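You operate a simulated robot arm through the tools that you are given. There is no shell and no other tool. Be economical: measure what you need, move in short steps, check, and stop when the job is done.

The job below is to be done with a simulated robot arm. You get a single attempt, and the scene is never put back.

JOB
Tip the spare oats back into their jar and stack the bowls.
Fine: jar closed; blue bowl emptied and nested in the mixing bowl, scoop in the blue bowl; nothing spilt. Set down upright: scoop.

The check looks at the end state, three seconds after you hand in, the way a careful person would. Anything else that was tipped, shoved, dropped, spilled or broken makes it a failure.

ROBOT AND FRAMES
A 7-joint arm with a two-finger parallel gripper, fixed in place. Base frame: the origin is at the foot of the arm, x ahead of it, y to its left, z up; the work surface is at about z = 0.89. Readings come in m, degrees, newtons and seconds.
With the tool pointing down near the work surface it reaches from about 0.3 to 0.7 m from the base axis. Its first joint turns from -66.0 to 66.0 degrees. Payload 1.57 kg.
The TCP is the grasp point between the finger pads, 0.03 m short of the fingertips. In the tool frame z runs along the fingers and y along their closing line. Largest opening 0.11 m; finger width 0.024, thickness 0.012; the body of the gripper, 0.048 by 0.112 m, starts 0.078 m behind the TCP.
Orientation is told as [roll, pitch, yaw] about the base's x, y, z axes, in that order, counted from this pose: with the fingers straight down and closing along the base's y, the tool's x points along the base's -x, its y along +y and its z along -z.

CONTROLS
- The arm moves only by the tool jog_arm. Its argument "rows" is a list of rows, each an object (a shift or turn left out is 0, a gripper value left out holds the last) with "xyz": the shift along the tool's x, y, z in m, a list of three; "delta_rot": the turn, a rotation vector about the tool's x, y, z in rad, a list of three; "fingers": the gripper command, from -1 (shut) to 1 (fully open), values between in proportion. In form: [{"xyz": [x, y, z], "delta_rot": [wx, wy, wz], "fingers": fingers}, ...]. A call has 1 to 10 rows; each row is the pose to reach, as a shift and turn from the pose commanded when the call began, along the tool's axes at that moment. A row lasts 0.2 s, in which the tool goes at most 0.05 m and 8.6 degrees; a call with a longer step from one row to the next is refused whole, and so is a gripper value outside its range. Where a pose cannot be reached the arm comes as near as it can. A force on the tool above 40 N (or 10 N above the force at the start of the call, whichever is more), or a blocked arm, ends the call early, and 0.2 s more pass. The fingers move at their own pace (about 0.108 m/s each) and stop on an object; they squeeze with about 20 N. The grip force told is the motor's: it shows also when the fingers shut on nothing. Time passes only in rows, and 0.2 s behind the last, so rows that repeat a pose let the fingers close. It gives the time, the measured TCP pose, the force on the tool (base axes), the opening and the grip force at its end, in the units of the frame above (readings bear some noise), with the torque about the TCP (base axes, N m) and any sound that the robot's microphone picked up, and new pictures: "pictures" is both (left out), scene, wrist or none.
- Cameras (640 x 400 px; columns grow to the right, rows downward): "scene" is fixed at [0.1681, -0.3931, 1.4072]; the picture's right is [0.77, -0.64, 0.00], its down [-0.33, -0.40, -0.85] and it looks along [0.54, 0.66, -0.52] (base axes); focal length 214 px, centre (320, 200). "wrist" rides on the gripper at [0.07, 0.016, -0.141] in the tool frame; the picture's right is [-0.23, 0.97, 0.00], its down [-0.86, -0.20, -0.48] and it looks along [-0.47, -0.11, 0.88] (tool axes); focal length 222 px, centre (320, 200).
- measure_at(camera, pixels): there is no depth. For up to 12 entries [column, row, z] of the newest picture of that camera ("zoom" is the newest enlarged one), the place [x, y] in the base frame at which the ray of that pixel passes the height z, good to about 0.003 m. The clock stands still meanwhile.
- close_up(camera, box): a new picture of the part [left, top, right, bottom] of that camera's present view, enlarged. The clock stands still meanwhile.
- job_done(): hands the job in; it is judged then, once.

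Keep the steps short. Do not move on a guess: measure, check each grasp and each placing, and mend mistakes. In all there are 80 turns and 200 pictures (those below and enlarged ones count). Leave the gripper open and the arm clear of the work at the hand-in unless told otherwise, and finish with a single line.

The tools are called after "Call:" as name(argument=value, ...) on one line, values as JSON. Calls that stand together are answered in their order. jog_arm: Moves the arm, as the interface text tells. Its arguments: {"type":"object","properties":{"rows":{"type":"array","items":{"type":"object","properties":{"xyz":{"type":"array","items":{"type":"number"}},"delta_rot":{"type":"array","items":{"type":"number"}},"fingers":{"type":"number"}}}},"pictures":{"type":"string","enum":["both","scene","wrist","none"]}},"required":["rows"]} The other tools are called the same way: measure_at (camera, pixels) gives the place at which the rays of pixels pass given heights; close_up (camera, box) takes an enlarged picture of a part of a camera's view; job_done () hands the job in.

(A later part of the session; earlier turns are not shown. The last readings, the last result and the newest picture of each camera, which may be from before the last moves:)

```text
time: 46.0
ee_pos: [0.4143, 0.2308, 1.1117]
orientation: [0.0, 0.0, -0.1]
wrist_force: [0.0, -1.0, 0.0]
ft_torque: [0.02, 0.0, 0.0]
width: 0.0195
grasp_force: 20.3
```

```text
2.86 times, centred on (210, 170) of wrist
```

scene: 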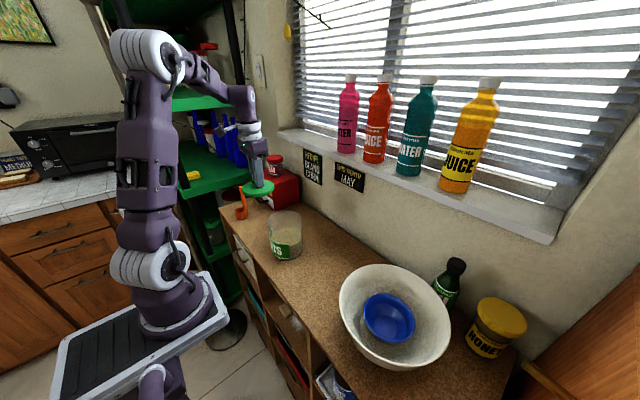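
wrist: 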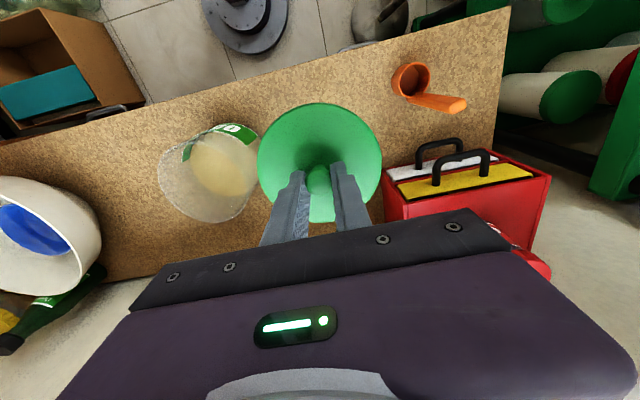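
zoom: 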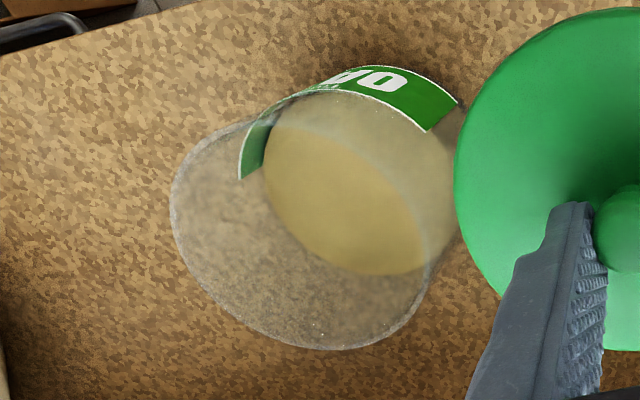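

Call:
measure_at(camera="wrist", pixels=[[157.5, 166.5, 1.012], [168, 151.8, 1.012], [215.3, 222.5, 1.012], [247.8, 199.8, 1.012], [168, 196.3, 1.012], [203, 136.8, 1.012]])

Call:
close_up(camera="scene", box=[250, 195, 330, 265])

```text
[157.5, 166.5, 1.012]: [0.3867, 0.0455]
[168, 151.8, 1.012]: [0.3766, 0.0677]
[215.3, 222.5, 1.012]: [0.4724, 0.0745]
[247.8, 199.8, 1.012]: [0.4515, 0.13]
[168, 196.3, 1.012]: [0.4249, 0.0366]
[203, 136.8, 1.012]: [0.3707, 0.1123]
```

```text
5.71 times, centred on (290, 230) of scene
```

zoom: 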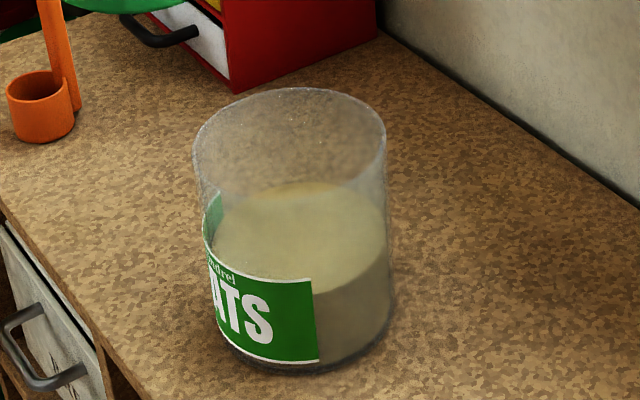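

Jar centre about (0.4215, 0.0895). I'll carry the lid over it, still about 5 cm above.

Call:
jog_arm(rows=[{"xyz": [-0.002, -0.035, 0]}, {"xyz": [-0.004, -0.07, 0]}, {"xyz": [-0.007, -0.105, 0]}, {"xyz": [-0.0095, -0.1413, 0]}, {"xyz": [-0.0095, -0.1413, 0.02]}, {"xyz": [-0.0095, -0.1413, 0.025]}])

Call:
close_up(camera="scene", box=[240, 180, 330, 265])

Call:
close_up(camera="wrist", box=[240, 80, 420, 240])

```text
time: 47.4
ee_pos: [0.4225, 0.0883, 1.0849]
orientation: [-0.1, 0.0, 0.1]
wrist_force: [0.4, -0.1, -0.8]
ft_torque: [-0.02, -0.02, 0.01]
width: 0.0194
grasp_force: 19.5
```

scene: 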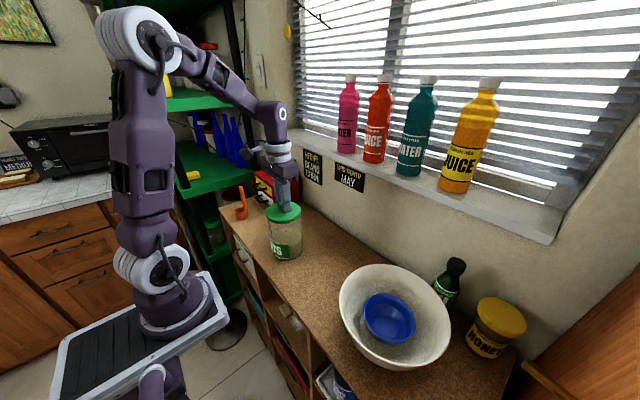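
wrist: 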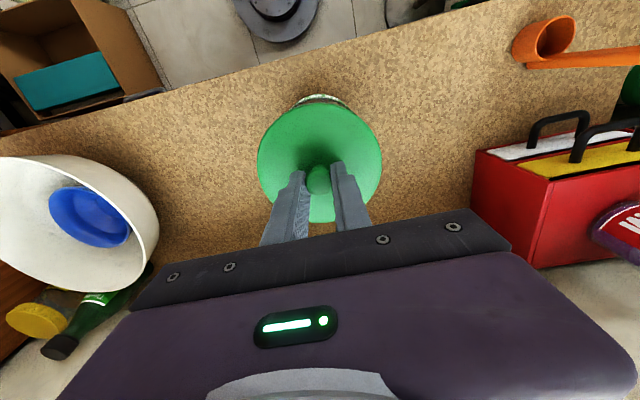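

```text
4.71 times, centred on (285, 222) of scene
```

zoom: 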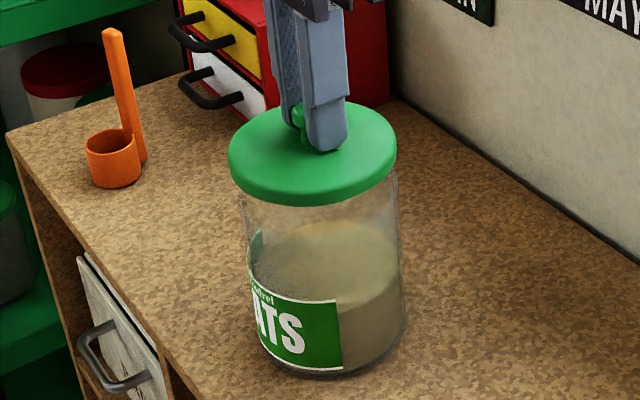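

```text
2.50 times, centred on (330, 160) of wrist
```

zoom: 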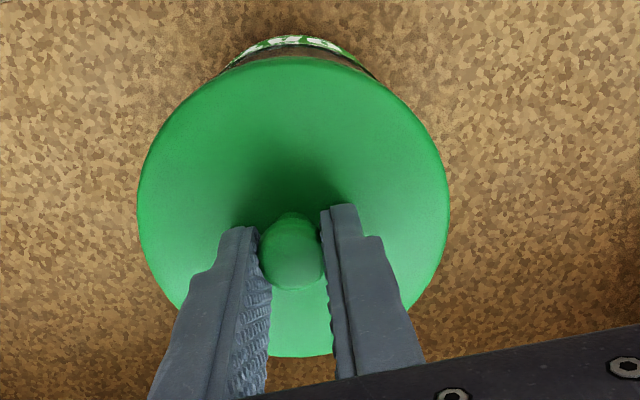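

Alignment looks right in both views. I'll lower until just above contact, then in small steps.

Call:
jog_arm(rows=[{"xyz": [-0.0005, 0.001, 0.008]}, {"xyz": [-0.0005, 0.001, 0.015]}, {"xyz": [-0.0005, 0.001, 0.018]}, {"xyz": [-0.0005, 0.001, 0.018]}], pictures="scene")

Call:
close_up(camera="scene", box=[240, 180, 330, 265])

```text
time: 48.4
ee_pos: [0.4233, 0.0891, 1.0674]
orientation: [-0.1, -0.1, -0.1]
wrist_force: [-0.3, 0.2, -0.2]
ft_torque: [0.02, 0.01, 0.02]
width: 0.0195
grasp_force: 19.9
```

scene: 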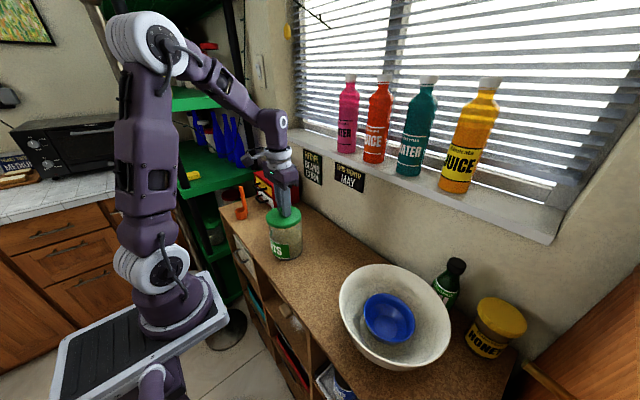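

```text
4.71 times, centred on (285, 222) of scene
```

zoom: 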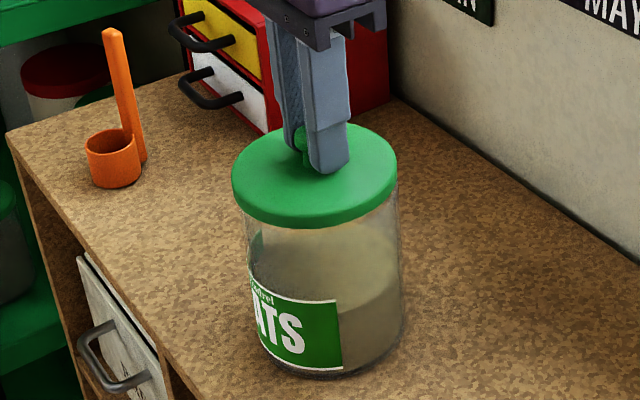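

Call:
jog_arm(rows=[{"xyz": [-0.0013, -0.001, 0.001]}, {"xyz": [-0.0013, -0.001, 0.003]}, {"xyz": [-0.0013, -0.001, 0.005]}, {"xyz": [-0.0013, -0.001, 0.005]}], pictures="both")

Call:
close_up(camera="scene", box=[240, 180, 330, 265])

Call:
close_up(camera="wrist", box=[240, 70, 420, 230])

```text
time: 49.4
ee_pos: [0.4259, 0.0889, 1.0622]
orientation: [-0.1, 0.0, 0.1]
wrist_force: [-0.3, 0.5, -0.5]
ft_torque: [-0.01, 0.03, -0.02]
width: 0.0195
grasp_force: 20.5
```

scene: 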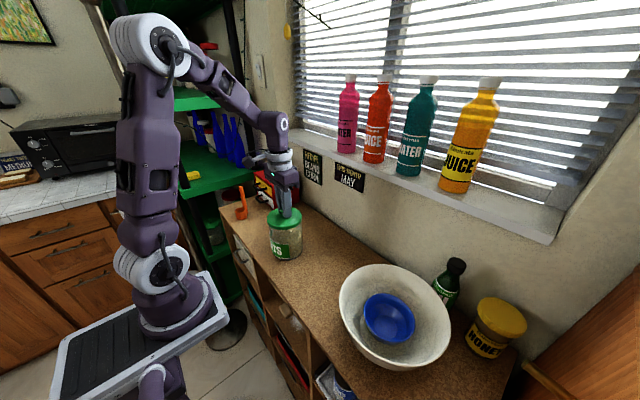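
wrist: 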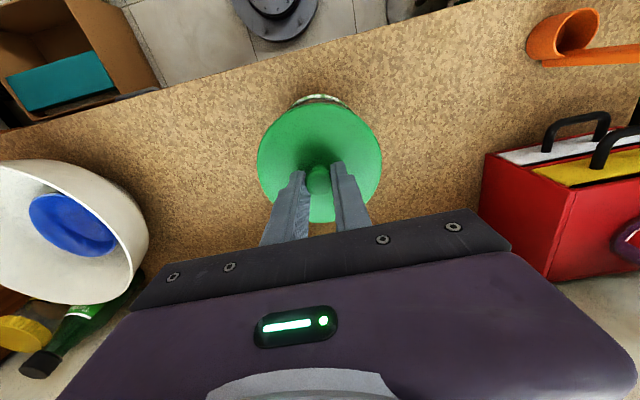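

```text
4.71 times, centred on (285, 222) of scene
```

zoom: 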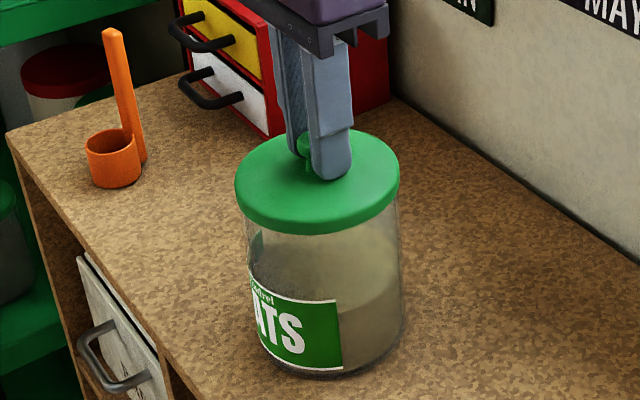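

```text
2.50 times, centred on (330, 150) of wrist
```

zoom: 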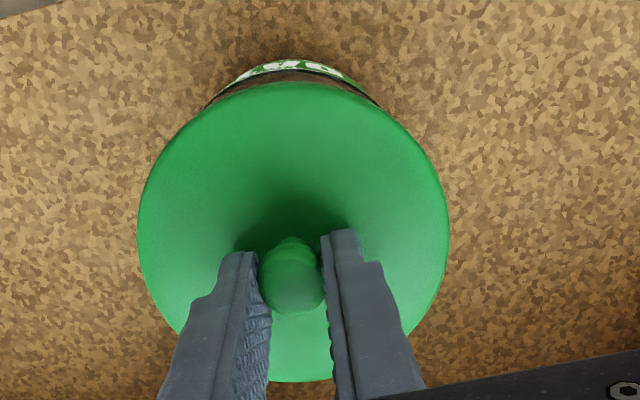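

Centred to within a couple of mm. I'll continue down to contact.

Call:
jog_arm(rows=[{"xyz": [0, 0, 0.001]}, {"xyz": [0, 0, 0.002]}, {"xyz": [0, 0, 0.003]}, {"xyz": [0, 0, 0.003]}], pictures="none")

```text
time: 50.4
ee_pos: [0.4242, 0.0881, 1.0595]
orientation: [-0.1, 0.0, 0.0]
wrist_force: [-3.5, -3.9, 8.3]
ft_torque: [-0.03, 0.09, 0.0]
width: 0.0196
grasp_force: 20.4
heard: snap
```

I heard a snap at 8 N, probably the lid clicking on. I'll look.

Call:
close_up(camera="scene", box=[240, 180, 330, 265])

Call:
close_up(camera="wrist", box=[240, 70, 420, 230])

```text
4.71 times, centred on (285, 222) of scene
```

zoom: 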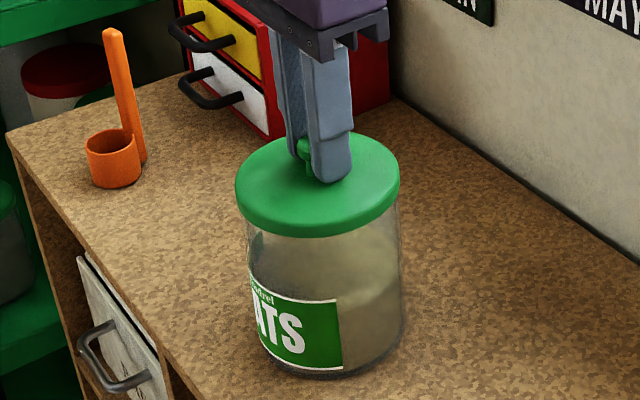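

```text
2.50 times, centred on (330, 150) of wrist
```

zoom: 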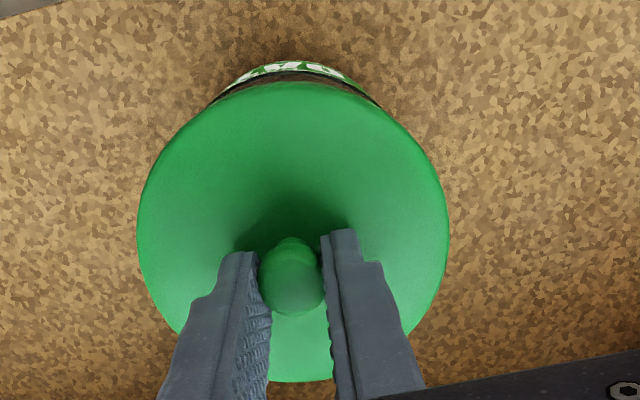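

Lid is seated level on the intact jar. I'll open and rise straight up.

Call:
jog_arm(rows=[{"xyz": [0, 0, -0.001], "fingers": -0.5}, {"xyz": [0, 0, -0.001], "fingers": -0.1}, {"xyz": [0, 0, -0.001], "fingers": -0.1}, {"xyz": [0, 0, -0.02]}, {"xyz": [0, 0, -0.06]}, {"xyz": [0, 0, -0.1]}])

Call:
close_up(camera="scene", box=[220, 175, 320, 265])

```text
time: 51.8
ee_pos: [0.4262, 0.0877, 1.159]
orientation: [-0.2, 0.0, 0.0]
wrist_force: [-0.7, 0.7, -0.2]
ft_torque: [0.01, -0.02, -0.02]
width: 0.0495
grasp_force: 0.1
```

scene: 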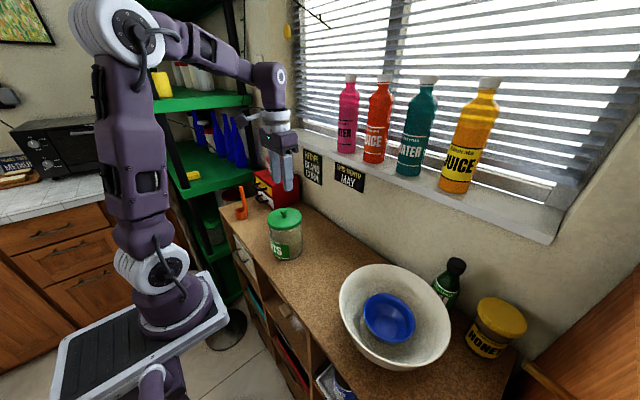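
wrist: 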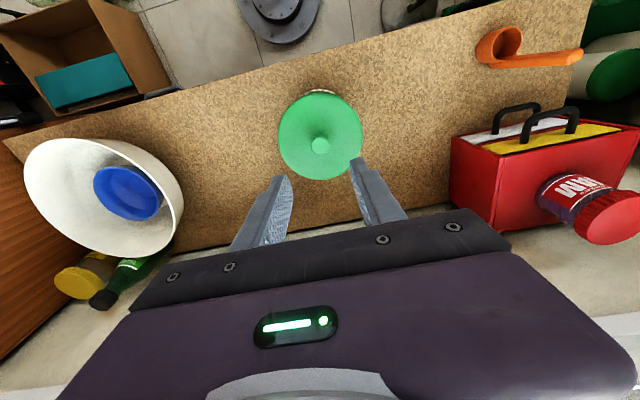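

```text
4.44 times, centred on (270, 220) of scene
```

zoom: 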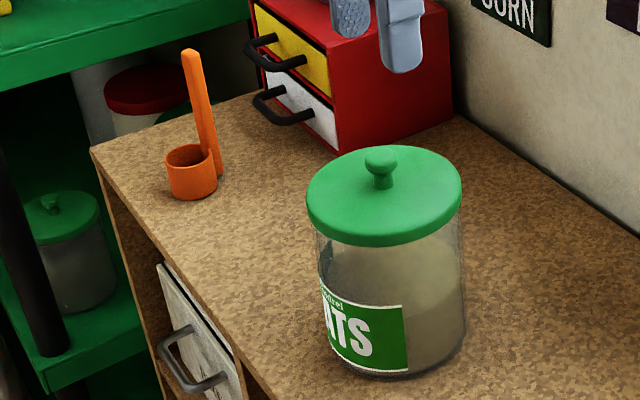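

Jar is closed. Now the scoop: I'll move over near it at safe height and look.

Call:
jog_arm(rows=[{"xyz": [0.006, 0.04, 0]}, {"xyz": [0.012, 0.08, 0]}, {"xyz": [0.018, 0.12, 0]}, {"xyz": [0.024, 0.16, 0]}, {"xyz": [0.03, 0.2, 0]}, {"xyz": [0.036, 0.242, 0]}, {"xyz": [0.036, 0.242, 0]}])

Call:
close_up(camera="wrist", box=[280, 50, 440, 170])

Call:
close_up(camera="scene", box=[220, 180, 270, 225])

```text
time: 53.4
ee_pos: [0.3883, 0.3333, 1.1567]
orientation: [-0.1, 0.0, 0.1]
wrist_force: [0.7, 0.6, 0.6]
ft_torque: [-0.01, -0.03, -0.01]
width: 0.0497
grasp_force: 0.0
```

scene: 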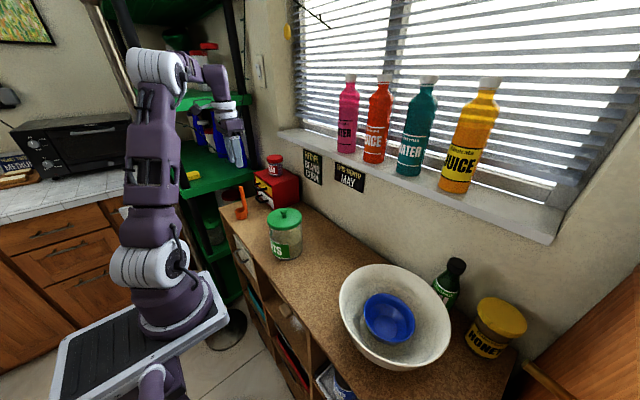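
wrist: 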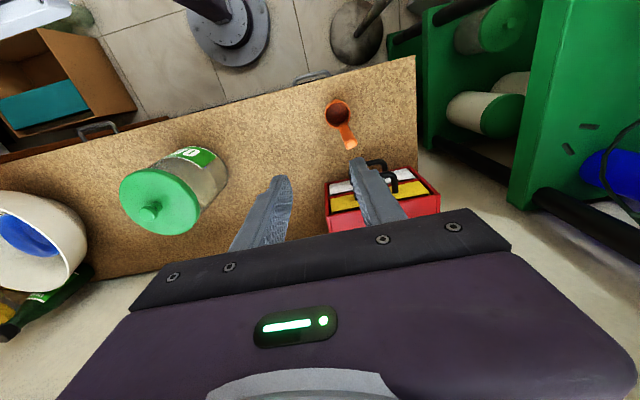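

```text
3.33 times, centred on (360, 110) of wrist
```

zoom: 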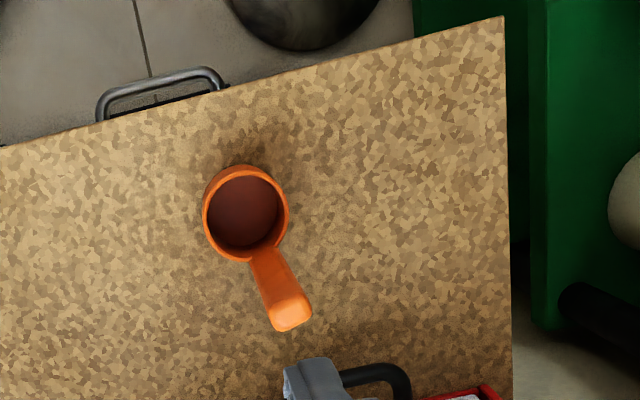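

```text
8.89 times, centred on (245, 202) of scene
```

zoom: 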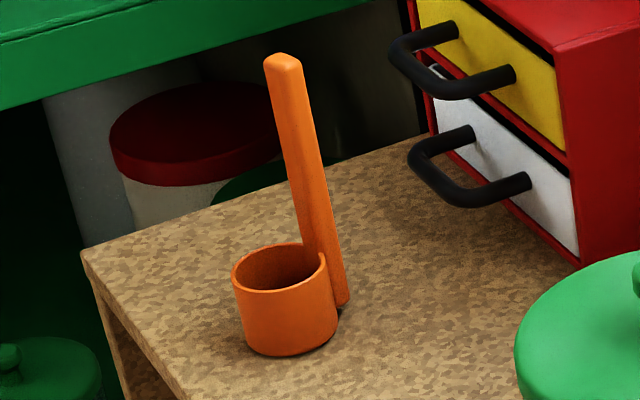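

Call:
measure_at(camera="wrist", pixels=[[337.5, 113.9, 0.92], [337.5, 113.9, 0.93], [324.6, 113.9, 0.925], [350.7, 113.9, 0.925], [350.7, 143.6, 1.0], [350.7, 143.6, 1.01], [350.7, 143.6, 1.02], [343.2, 126.5, 0.93], [345.6, 143.6, 1.01], [357.6, 140.6, 1.01]])

Call:
measure_at(camera="scene", pixels=[[240.8, 186.3, 1.0], [240.8, 186.3, 1.01], [240.8, 186.3, 1.02], [240.5, 209.5, 0.92], [240.5, 209.5, 0.93], [247.5, 213.6, 0.89], [247.5, 213.6, 0.9]])

```text
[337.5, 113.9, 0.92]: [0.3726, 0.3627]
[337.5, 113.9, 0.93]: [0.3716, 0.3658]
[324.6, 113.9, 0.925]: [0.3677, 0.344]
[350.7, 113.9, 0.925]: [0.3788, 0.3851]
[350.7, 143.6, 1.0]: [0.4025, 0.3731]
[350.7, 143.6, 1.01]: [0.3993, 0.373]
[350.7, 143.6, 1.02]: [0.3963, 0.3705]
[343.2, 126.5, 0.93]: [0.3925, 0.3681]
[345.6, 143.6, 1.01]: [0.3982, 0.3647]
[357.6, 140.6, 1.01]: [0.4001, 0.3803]
```

```text
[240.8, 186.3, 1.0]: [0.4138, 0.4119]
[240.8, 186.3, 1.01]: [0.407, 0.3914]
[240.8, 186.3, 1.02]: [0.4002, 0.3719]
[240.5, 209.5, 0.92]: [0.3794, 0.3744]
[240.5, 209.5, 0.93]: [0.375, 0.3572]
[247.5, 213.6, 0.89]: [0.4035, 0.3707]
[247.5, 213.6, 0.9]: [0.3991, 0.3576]
```

Handle top (0.398, 0.3705, 1.021), cup centre (0.373, 0.363), cup height about 3.6 cm. I'll line up above the handle with yaw 17°.

Call:
jog_arm(rows=[{"xyz": [-0.004, 0.015, 0.02], "delta_rot": [0, 0, -0.1]}, {"xyz": [-0.0097, 0.0372, 0.04], "delta_rot": [0, 0, -0.2]}, {"xyz": [-0.0097, 0.0372, 0.07], "delta_rot": [0, 0, -0.297]}, {"xyz": [-0.0097, 0.0372, 0.092], "delta_rot": [0, 0, -0.297]}, {"xyz": [-0.0097, 0.0372, 0.092], "delta_rot": [0, 0, -0.297]}])

Call:
close_up(camera="wrist", box=[240, 60, 420, 220])

Call:
close_up(camera="scene", box=[210, 150, 300, 230])

```text
time: 54.6
ee_pos: [0.3984, 0.3692, 1.0644]
orientation: [0.0, 0.0, 17.1]
wrist_force: [0.6, -0.2, 0.1]
ft_torque: [-0.01, 0.01, -0.01]
width: 0.0494
grasp_force: 0.0
```

scene: 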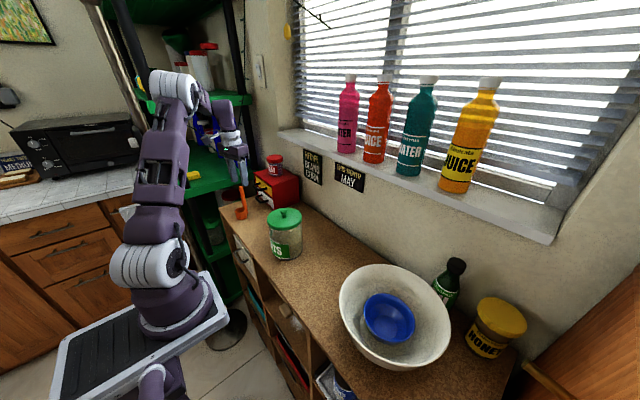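
wrist: 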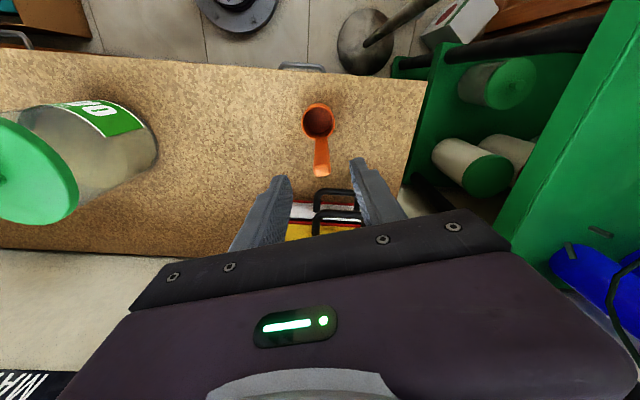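

```text
2.50 times, centred on (330, 140) of wrist
```

zoom: 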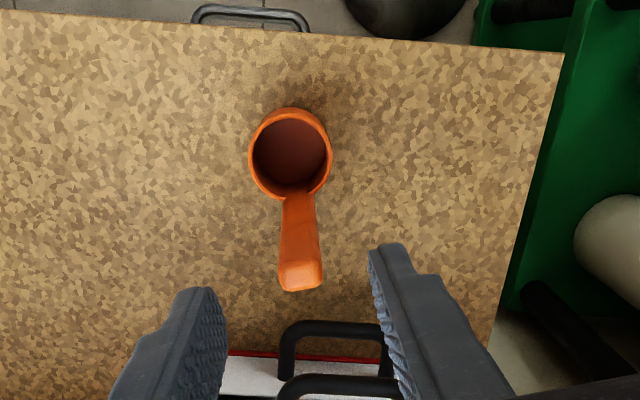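

```text
5.00 times, centred on (255, 190) of scene
```

zoom: 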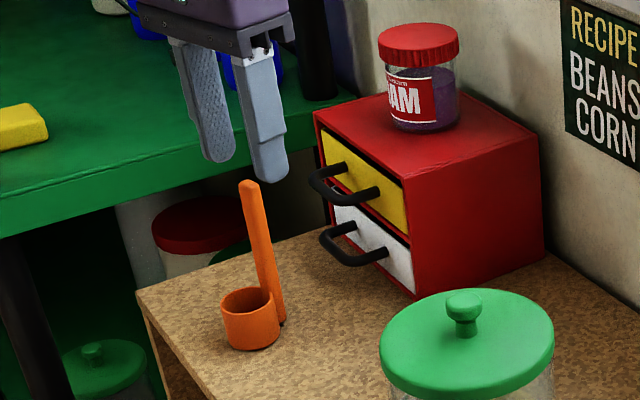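

Call:
measure_at(camera="wrist", pixels=[[322, 170, 1.021], [314, 172, 1.021], [329, 172, 1.021], [430, 85, 0.89], [425, 160, 0.95]])

```text
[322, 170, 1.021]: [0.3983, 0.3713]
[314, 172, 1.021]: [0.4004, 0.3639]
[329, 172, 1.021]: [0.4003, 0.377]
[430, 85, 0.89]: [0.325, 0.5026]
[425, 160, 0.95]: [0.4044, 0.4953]
```

Handle top confirmed at (0.398, 0.371). I'll go down 8 cm to z 0.985, then close.

Call:
jog_arm(rows=[{"xyz": [0, 0.001, 0.03]}, {"xyz": [0, 0.001, 0.06]}, {"xyz": [0, 0.001, 0.079]}, {"xyz": [0, 0.001, 0.079]}])

Call:
close_up(camera="wrist", box=[240, 60, 420, 220])

Call:
close_up(camera="scene", box=[210, 150, 300, 230])

```text
time: 55.6
ee_pos: [0.3976, 0.3701, 0.9869]
orientation: [-0.1, 0.0, 17.0]
wrist_force: [-0.3, 0.4, 0.0]
ft_torque: [0.01, -0.01, 0.03]
width: 0.0495
grasp_force: 0.0
```

scene: 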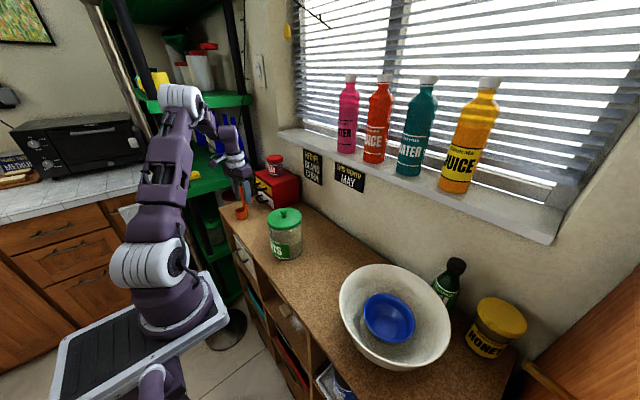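
wrist: 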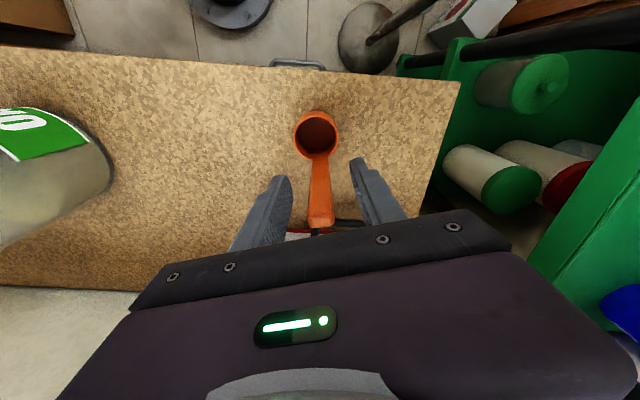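

```text
2.50 times, centred on (330, 140) of wrist
```

zoom: 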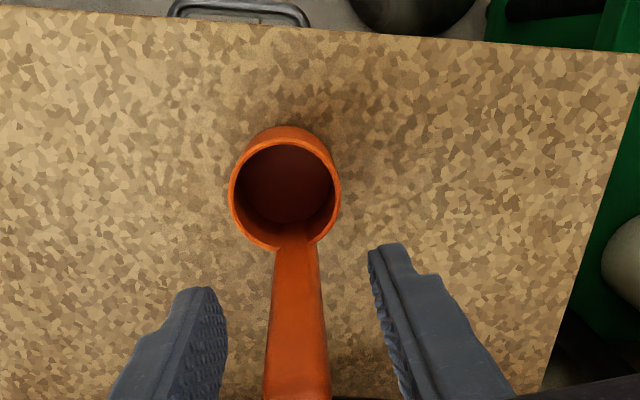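

```text
5.00 times, centred on (255, 190) of scene
```

zoom: 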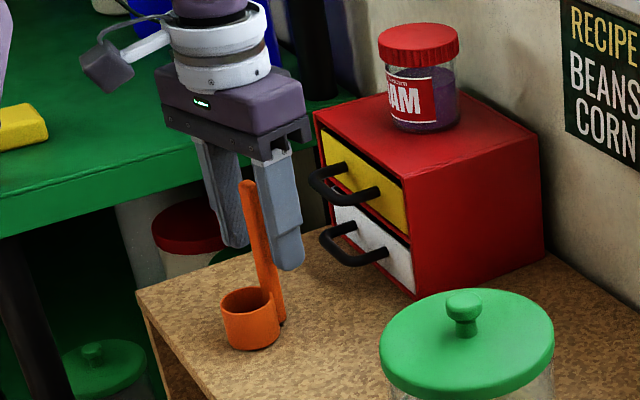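

Call:
jog_arm(rows=[{"fingers": -0.4}, {"fingers": -0.7}, {"fingers": -1}, {"fingers": -1}, {"fingers": -1}], pictures="wrist")

Call:
close_up(camera="scene", box=[210, 150, 300, 230])

```text
time: 56.8
ee_pos: [0.3981, 0.3716, 0.9881]
orientation: [-0.1, 0.1, 17.0]
wrist_force: [-0.4, 0.4, -0.3]
ft_torque: [0.03, -0.02, -0.04]
width: 0.0154
grasp_force: 20.2
```

wrist: 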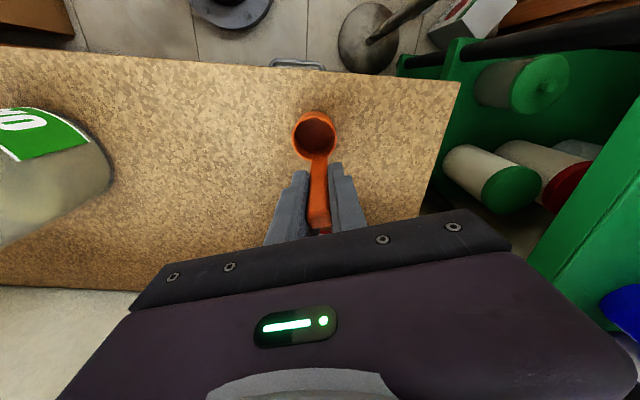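

```text
5.00 times, centred on (255, 190) of scene
```

zoom: 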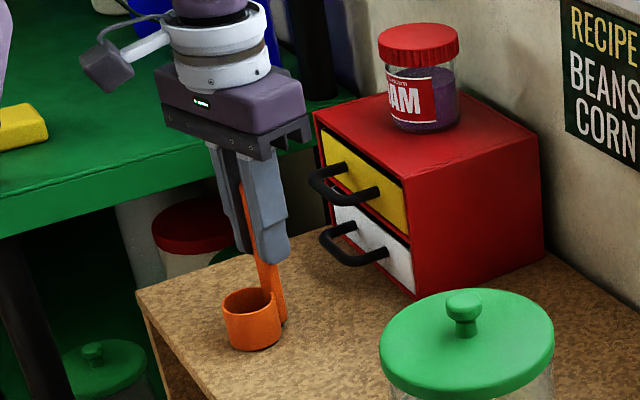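

Gripped at 15.4 mm, scoop still upright. I'll lift 22 cm.

Call:
jog_arm(rows=[{"xyz": [0, 0, -0.015]}, {"xyz": [0, 0, -0.05]}, {"xyz": [0, 0, -0.095]}, {"xyz": [0, 0, -0.14]}, {"xyz": [0, 0, -0.185]}, {"xyz": [0, 0, -0.22]}, {"xyz": [0, 0, -0.22]}])

Call:
close_up(camera="scene", box=[200, 100, 290, 200])

```text
time: 58.4
ee_pos: [0.4002, 0.3706, 1.2085]
orientation: [-0.1, 0.0, 17.1]
wrist_force: [-0.3, -1.1, -0.9]
ft_torque: [-0.01, 0.0, 0.01]
width: 0.0156
grasp_force: 19.9
```

scene: 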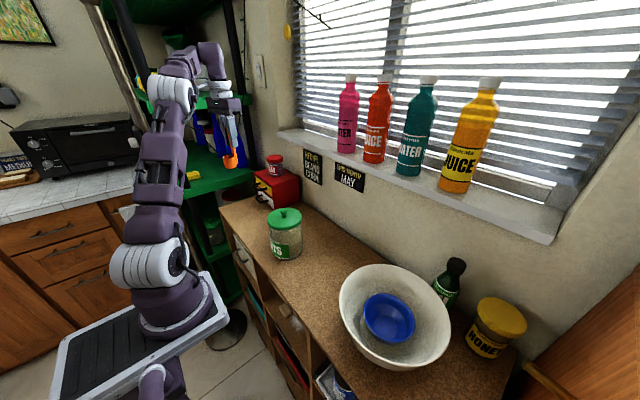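
wrist: 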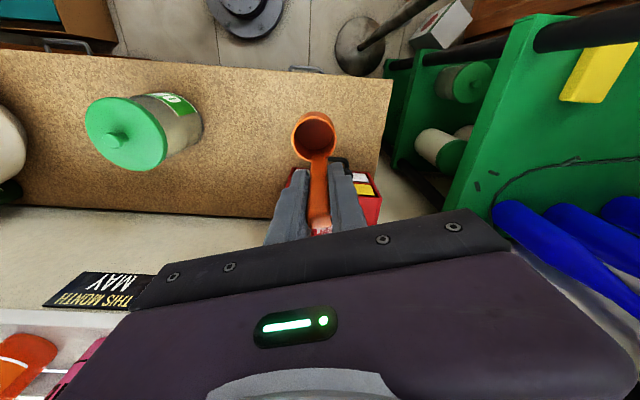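

```text
4.00 times, centred on (245, 150) of scene
```

zoom: 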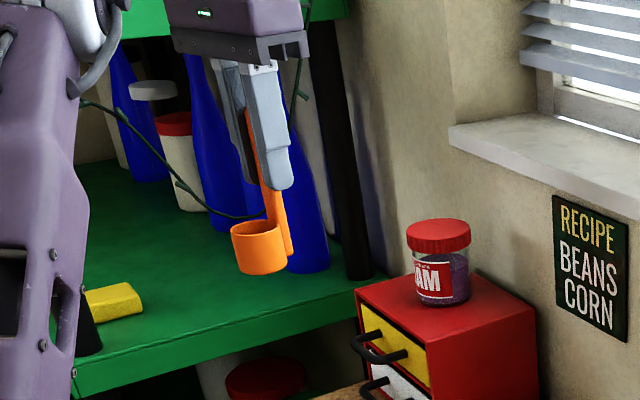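

Scoop hangs upright. Before transit I'll measure where the blue bowl ended up.

Call:
close_up(camera="scene", box=[345, 275, 445, 355])

```text
5.00 times, centred on (395, 315) of scene
```

zoom: 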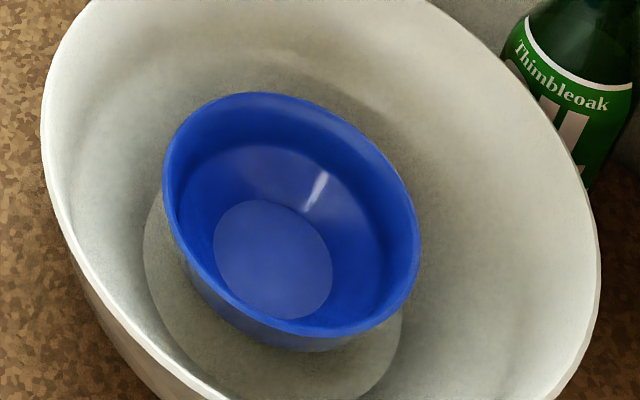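

Call:
measure_at(camera="zoom", pixels=[[273, 260, 0.91], [213, 250, 0.91], [333, 270, 0.91], [270, 200, 0.91], [278, 320, 0.91], [163, 180, 0.953], [420, 250, 0.953], [270, 93, 0.953], [325, 337, 0.953]])

```text
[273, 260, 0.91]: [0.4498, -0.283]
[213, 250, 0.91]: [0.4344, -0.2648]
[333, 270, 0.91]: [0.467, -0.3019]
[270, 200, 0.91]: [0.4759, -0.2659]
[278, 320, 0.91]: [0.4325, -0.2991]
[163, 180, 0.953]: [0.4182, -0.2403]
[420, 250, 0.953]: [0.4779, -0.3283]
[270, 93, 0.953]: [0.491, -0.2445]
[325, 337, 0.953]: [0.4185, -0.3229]
```

Bowl floor centre (0.451, -0.283), radius about 0.026, big enough for the cup. I'll carry the scoop there high, turning yaw to 0.

Call:
jog_arm(rows=[{"xyz": [0.0087, -0.0438, 0], "delta_rot": [0, 0, 0.033]}, {"xyz": [0.0175, -0.0876, 0], "delta_rot": [0, 0, 0.066]}, {"xyz": [0.0262, -0.1314, 0], "delta_rot": [0, 0, 0.099]}, {"xyz": [0.0349, -0.1752, 0], "delta_rot": [0, 0, 0.132]}, {"xyz": [0.0437, -0.2189, 0], "delta_rot": [0, 0, 0.165]}, {"xyz": [0.0524, -0.2627, 0], "delta_rot": [0, 0, 0.198]}, {"xyz": [0.0611, -0.3065, 0], "delta_rot": [0, 0, 0.231]}, {"xyz": [0.0699, -0.3503, 0], "delta_rot": [0, 0, 0.264]}, {"xyz": [0.0786, -0.3941, 0], "delta_rot": [0, 0, 0.297]}], pictures="none")

Call:
jog_arm(rows=[{"xyz": [-0.006, -0.043, 0]}, {"xyz": [-0.012, -0.086, 0]}, {"xyz": [-0.018, -0.129, 0]}, {"xyz": [-0.024, -0.172, 0]}, {"xyz": [-0.03, -0.215, 0]}, {"xyz": [-0.034, -0.2536, 0]}, {"xyz": [-0.034, -0.2536, 0]}])

Call:
close_up(camera="scene", box=[340, 180, 500, 360])

Call:
close_up(camera="wrist", box=[220, 60, 420, 230])

```text
time: 60.4
ee_pos: [0.4378, -0.0314, 1.208]
orientation: [-0.2, 0.0, 0.0]
wrist_force: [-0.7, -0.5, -1.6]
ft_torque: [0.05, 0.0, -0.01]
width: 0.0152
grasp_force: 20.0
```

```text
time: 62.0
ee_pos: [0.4689, -0.2853, 1.2111]
orientation: [-0.1, 0.0, 0.0]
wrist_force: [0.2, 0.7, -0.2]
ft_torque: [0.01, 0.0, -0.02]
width: 0.0154
grasp_force: 20.1
```

scene: 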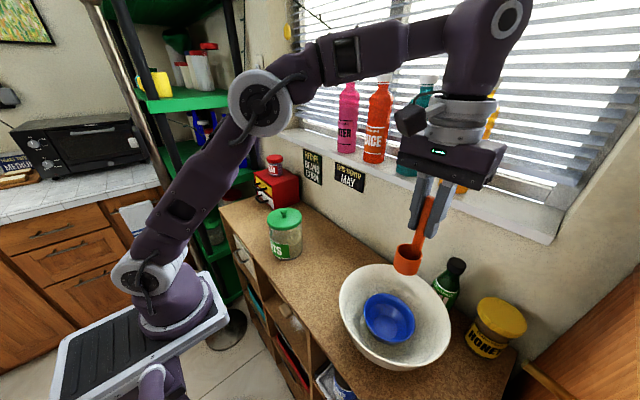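
wrist: 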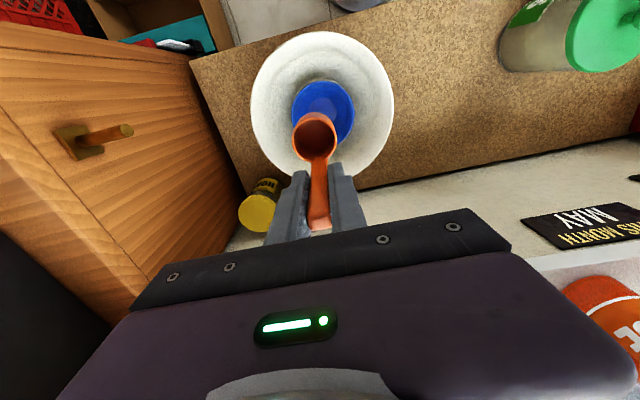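

```text
2.22 times, centred on (420, 270) of scene
```

zoom: 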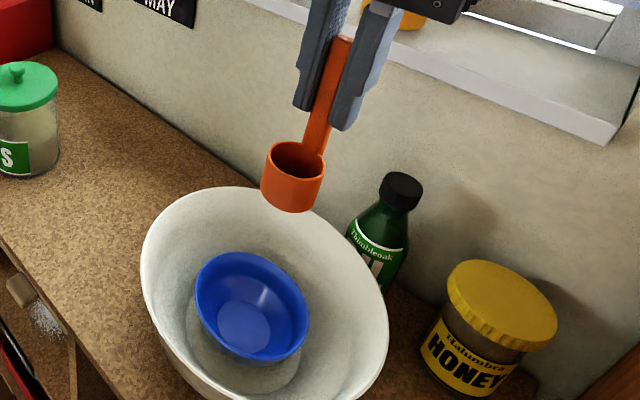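

```text
2.35 times, centred on (320, 145) of wrist
```

zoom: 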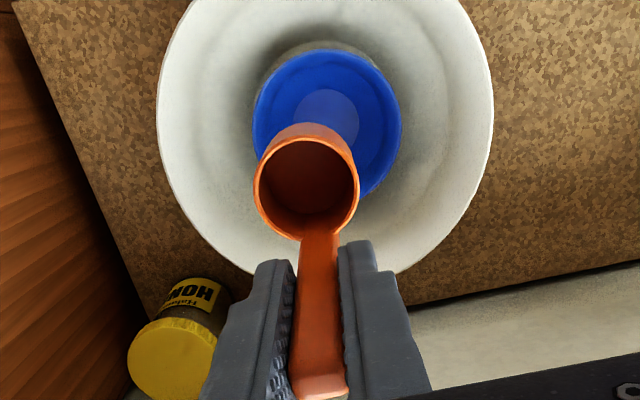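

Call:
measure_at(camera="wrist", pixels=[[314.5, 140.7, 1.149], [292.5, 140.7, 1.149], [336, 140.7, 1.149], [318, 168, 1.149], [322.5, 110, 0.953], [291.5, 110, 0.953], [354, 110, 0.953]])

Call:
measure_at(camera="scene", pixels=[[409.4, 251.5, 1.149], [409.4, 251.5, 1.145], [397, 252, 1.149], [422, 252, 1.149]])

```text
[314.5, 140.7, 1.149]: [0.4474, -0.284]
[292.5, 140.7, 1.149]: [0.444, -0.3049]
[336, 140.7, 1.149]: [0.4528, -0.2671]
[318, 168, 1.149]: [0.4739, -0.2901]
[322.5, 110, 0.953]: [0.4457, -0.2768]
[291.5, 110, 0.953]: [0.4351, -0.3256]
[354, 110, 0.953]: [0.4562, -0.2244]
```

```text
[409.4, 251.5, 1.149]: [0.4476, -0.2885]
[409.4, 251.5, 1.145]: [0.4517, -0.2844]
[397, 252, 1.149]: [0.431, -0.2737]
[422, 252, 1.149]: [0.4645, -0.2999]
```

Cup centre (0.448, -0.285) is within 3 mm of target. I'll nudge +3 mm in y and lower to about 1.5 cm above the bowl's floor.

Call:
jog_arm(rows=[{"xyz": [0, 0.003, 0.04]}, {"xyz": [0, 0.003, 0.08]}, {"xyz": [0, 0.003, 0.12]}, {"xyz": [0, 0.003, 0.155]}, {"xyz": [0, 0.003, 0.18]}, {"xyz": [0, 0.003, 0.18]}])

Call:
close_up(camera="scene", box=[340, 230, 460, 360])

Call:
close_up(camera="wrist", box=[220, 60, 420, 230])

```text
time: 63.4
ee_pos: [0.4722, -0.2813, 1.029]
orientation: [-0.1, -0.1, 0.0]
wrist_force: [0.2, -0.3, -1.0]
ft_torque: [0.02, -0.01, 0.0]
width: 0.0153
grasp_force: 19.7
```

scene: 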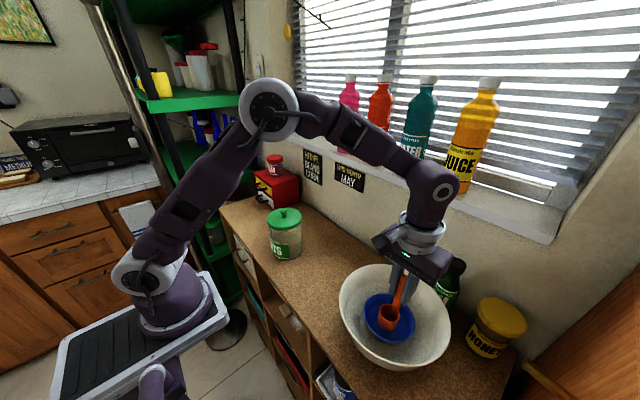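
wrist: 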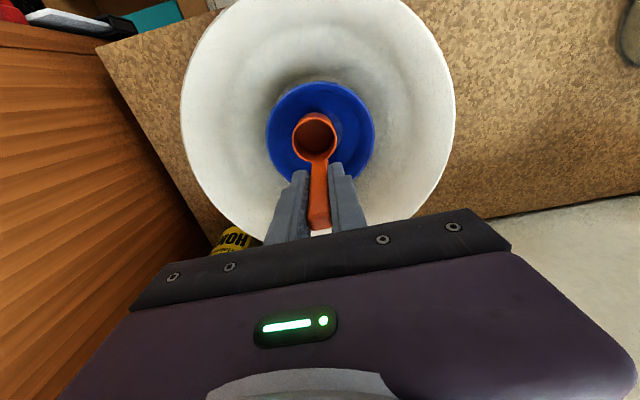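

```text
3.08 times, centred on (400, 295) of scene
```

zoom: 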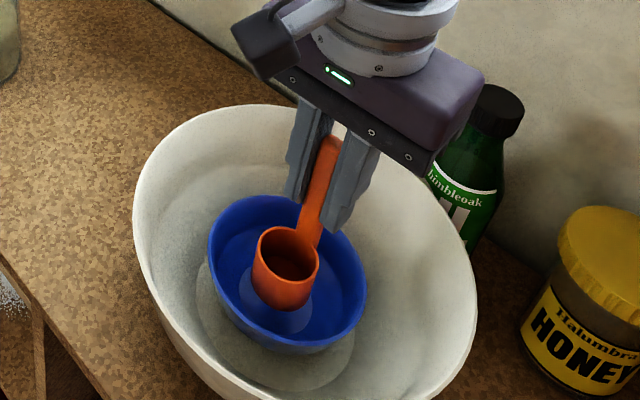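

```text
2.35 times, centred on (320, 145) of wrist
```

zoom: 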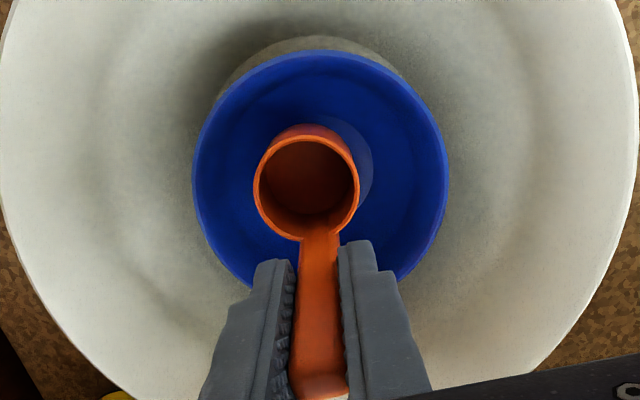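

Call:
measure_at(camera="wrist", pixels=[[314.5, 140.5, 0.968], [320.2, 131.4, 0.953], [265.5, 131, 0.953], [375, 131, 0.953], [320, 81, 0.953]])

Call:
measure_at(camera="scene", pixels=[[393, 313, 0.953], [368, 300, 0.953], [419, 320, 0.953], [392.5, 310.5, 0.968]])

```text
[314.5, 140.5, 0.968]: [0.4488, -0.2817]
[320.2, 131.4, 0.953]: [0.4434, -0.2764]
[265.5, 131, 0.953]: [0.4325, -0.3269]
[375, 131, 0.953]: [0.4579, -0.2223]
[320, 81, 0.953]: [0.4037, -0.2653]
```

```text
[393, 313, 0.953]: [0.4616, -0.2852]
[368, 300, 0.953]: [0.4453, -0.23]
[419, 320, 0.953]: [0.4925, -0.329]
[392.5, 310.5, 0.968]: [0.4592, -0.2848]
```

Cup is centred within about 2 mm. I'll lower gently to contact.

Call:
jog_arm(rows=[{"xyz": [0.001, 0, 0.005]}, {"xyz": [0.001, 0, 0.01]}, {"xyz": [0.001, 0, 0.014]}, {"xyz": [0.001, 0, 0.014]}], pictures="none")

Call:
jog_arm(rows=[{"xyz": [0, 0, 0.001]}, {"xyz": [0, 0, 0.002]}, {"xyz": [0, 0, 0.003]}, {"xyz": [0, 0, 0.003]}], pictures="none")

```text
time: 64.4
ee_pos: [0.4703, -0.2815, 1.0131]
orientation: [-0.1, -0.1, -0.1]
wrist_force: [0.1, 0.0, -1.2]
ft_torque: [-0.03, 0.0, 0.03]
width: 0.0154
grasp_force: 20.0
```

```text
time: 65.4
ee_pos: [0.471, -0.28, 1.012]
orientation: [-0.1, 0.0, 0.0]
wrist_force: [1.3, 0.8, 0.5]
ft_torque: [0.01, -0.02, -0.03]
width: 0.0156
grasp_force: 20.7
```

Call:
jog_arm(rows=[{"xyz": [0, 0, 0.001]}, {"xyz": [0, 0, 0.002]}, {"xyz": [0, 0, 0.002]}])

Call:
close_up(camera="scene", box=[350, 260, 440, 350])

Call:
close_up(camera="wrist", box=[220, 60, 420, 230])

```text
time: 66.2
ee_pos: [0.4722, -0.281, 1.0093]
orientation: [-0.2, 0.0, 0.0]
wrist_force: [0.4, 0.5, 0.1]
ft_torque: [0.0, -0.02, -0.02]
width: 0.0154
grasp_force: 20.5
```

scene: 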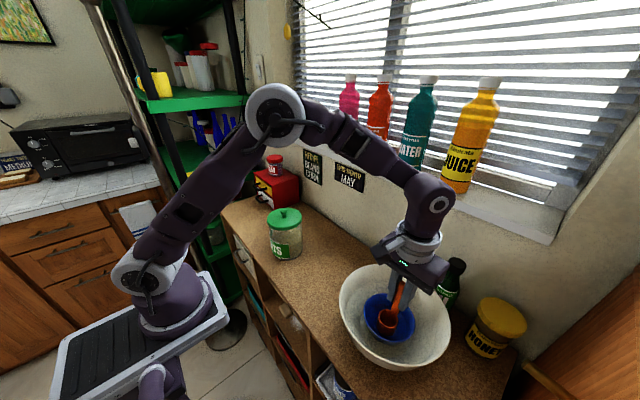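
wrist: 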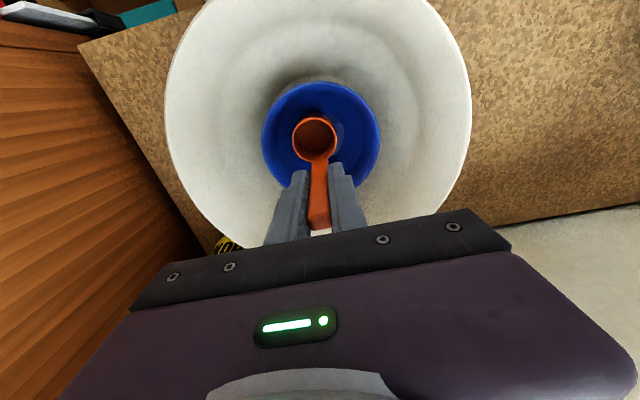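

```text
4.44 times, centred on (395, 305) of scene
```

zoom: 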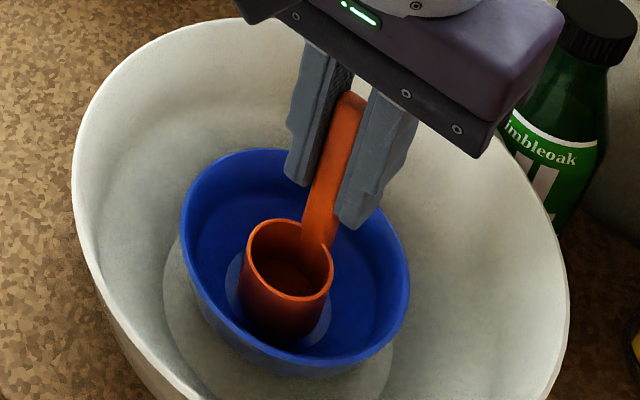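

```text
2.35 times, centred on (320, 145) of wrist
```

zoom: 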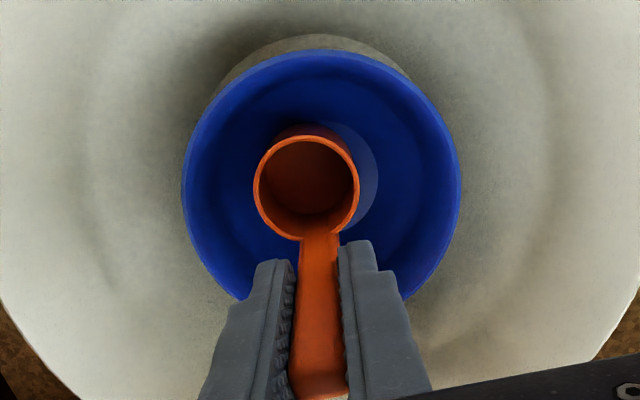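

No firm contact yet. I'll check cup against floor disc once more.

Call:
measure_at(camera="wrist", pixels=[[344.7, 138.6, 0.911], [314.5, 139.7, 0.948], [292.5, 139.7, 0.948], [336.6, 139.7, 0.948], [335, 120, 0.911]])

Call:
measure_at(camera="scene", pixels=[[374.2, 313, 0.911], [377, 326, 0.911], [398, 331, 0.911], [388.6, 317.2, 0.948]])

```text
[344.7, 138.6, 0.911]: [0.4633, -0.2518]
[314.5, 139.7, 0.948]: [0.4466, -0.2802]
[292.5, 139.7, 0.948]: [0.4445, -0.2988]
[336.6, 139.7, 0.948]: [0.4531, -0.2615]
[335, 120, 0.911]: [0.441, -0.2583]
```

```text
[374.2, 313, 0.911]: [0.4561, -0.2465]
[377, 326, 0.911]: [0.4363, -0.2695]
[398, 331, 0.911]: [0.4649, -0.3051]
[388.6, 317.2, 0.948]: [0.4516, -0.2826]
```

Cup radius is about 2 cm inside a 2.6 cm floor, which is fine. I'll continue down in 1 mm steps.

Call:
jog_arm(rows=[{"xyz": [0, 0.001, 0.001]}, {"xyz": [0, 0.002, 0.002]}, {"xyz": [0, 0.002, 0.003]}, {"xyz": [0, 0.002, 0.003]}], pictures="none")

```text
time: 67.2
ee_pos: [0.4702, -0.2798, 1.0067]
orientation: [-0.1, 0.0, 0.1]
wrist_force: [-0.3, -0.9, -0.6]
ft_torque: [0.0, 0.01, -0.03]
width: 0.0154
grasp_force: 19.8
```

Call:
jog_arm(rows=[{"xyz": [0, 0, 0.001]}, {"xyz": [0, 0, 0.002]}, {"xyz": [0, 0, 0.003]}, {"xyz": [0, 0, 0.003]}], pictures="none")

```text
time: 68.2
ee_pos: [0.4719, -0.2792, 1.0042]
orientation: [-0.1, 0.0, 0.1]
wrist_force: [-0.6, -0.6, 0.6]
ft_torque: [0.03, -0.03, 0.02]
width: 0.0155
grasp_force: 20.3
```

Call:
jog_arm(rows=[{"xyz": [0, 0, 0.001]}, {"xyz": [0, 0, 0.002]}, {"xyz": [0, 0, 0.003]}, {"xyz": [0, 0, 0.003]}], pictures="both")

Call:
close_up(camera="scene", box=[350, 260, 440, 350])

```text
time: 69.2
ee_pos: [0.4717, -0.2796, 1.0003]
orientation: [-0.1, 0.1, 0.0]
wrist_force: [-0.1, -0.6, -1.0]
ft_torque: [-0.03, 0.0, -0.02]
width: 0.0157
grasp_force: 19.9
```

scene: 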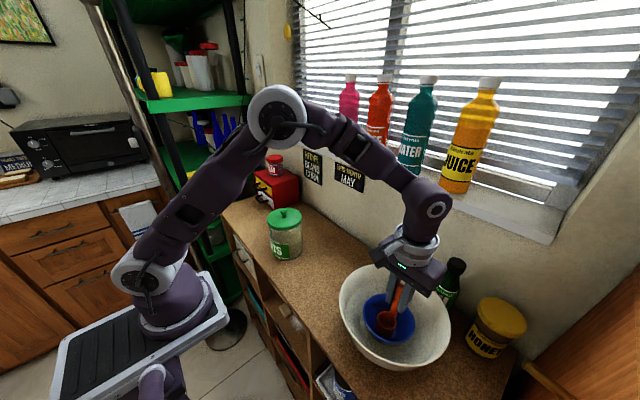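
wrist: 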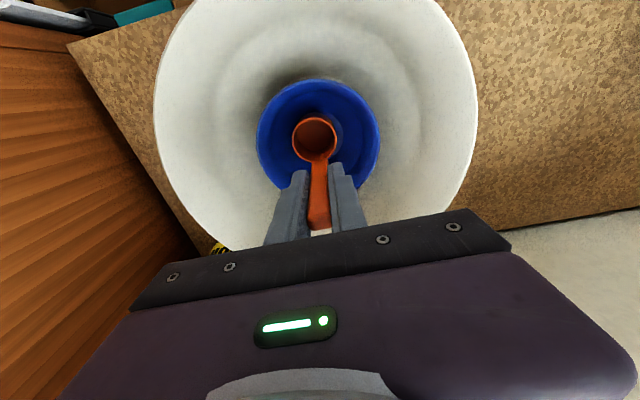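

```text
4.44 times, centred on (395, 305) of scene
```

zoom: 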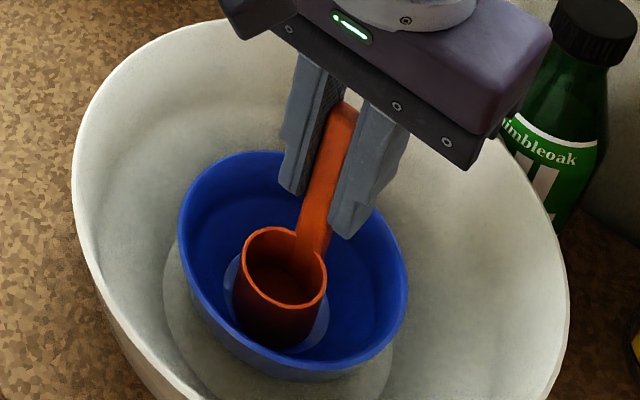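

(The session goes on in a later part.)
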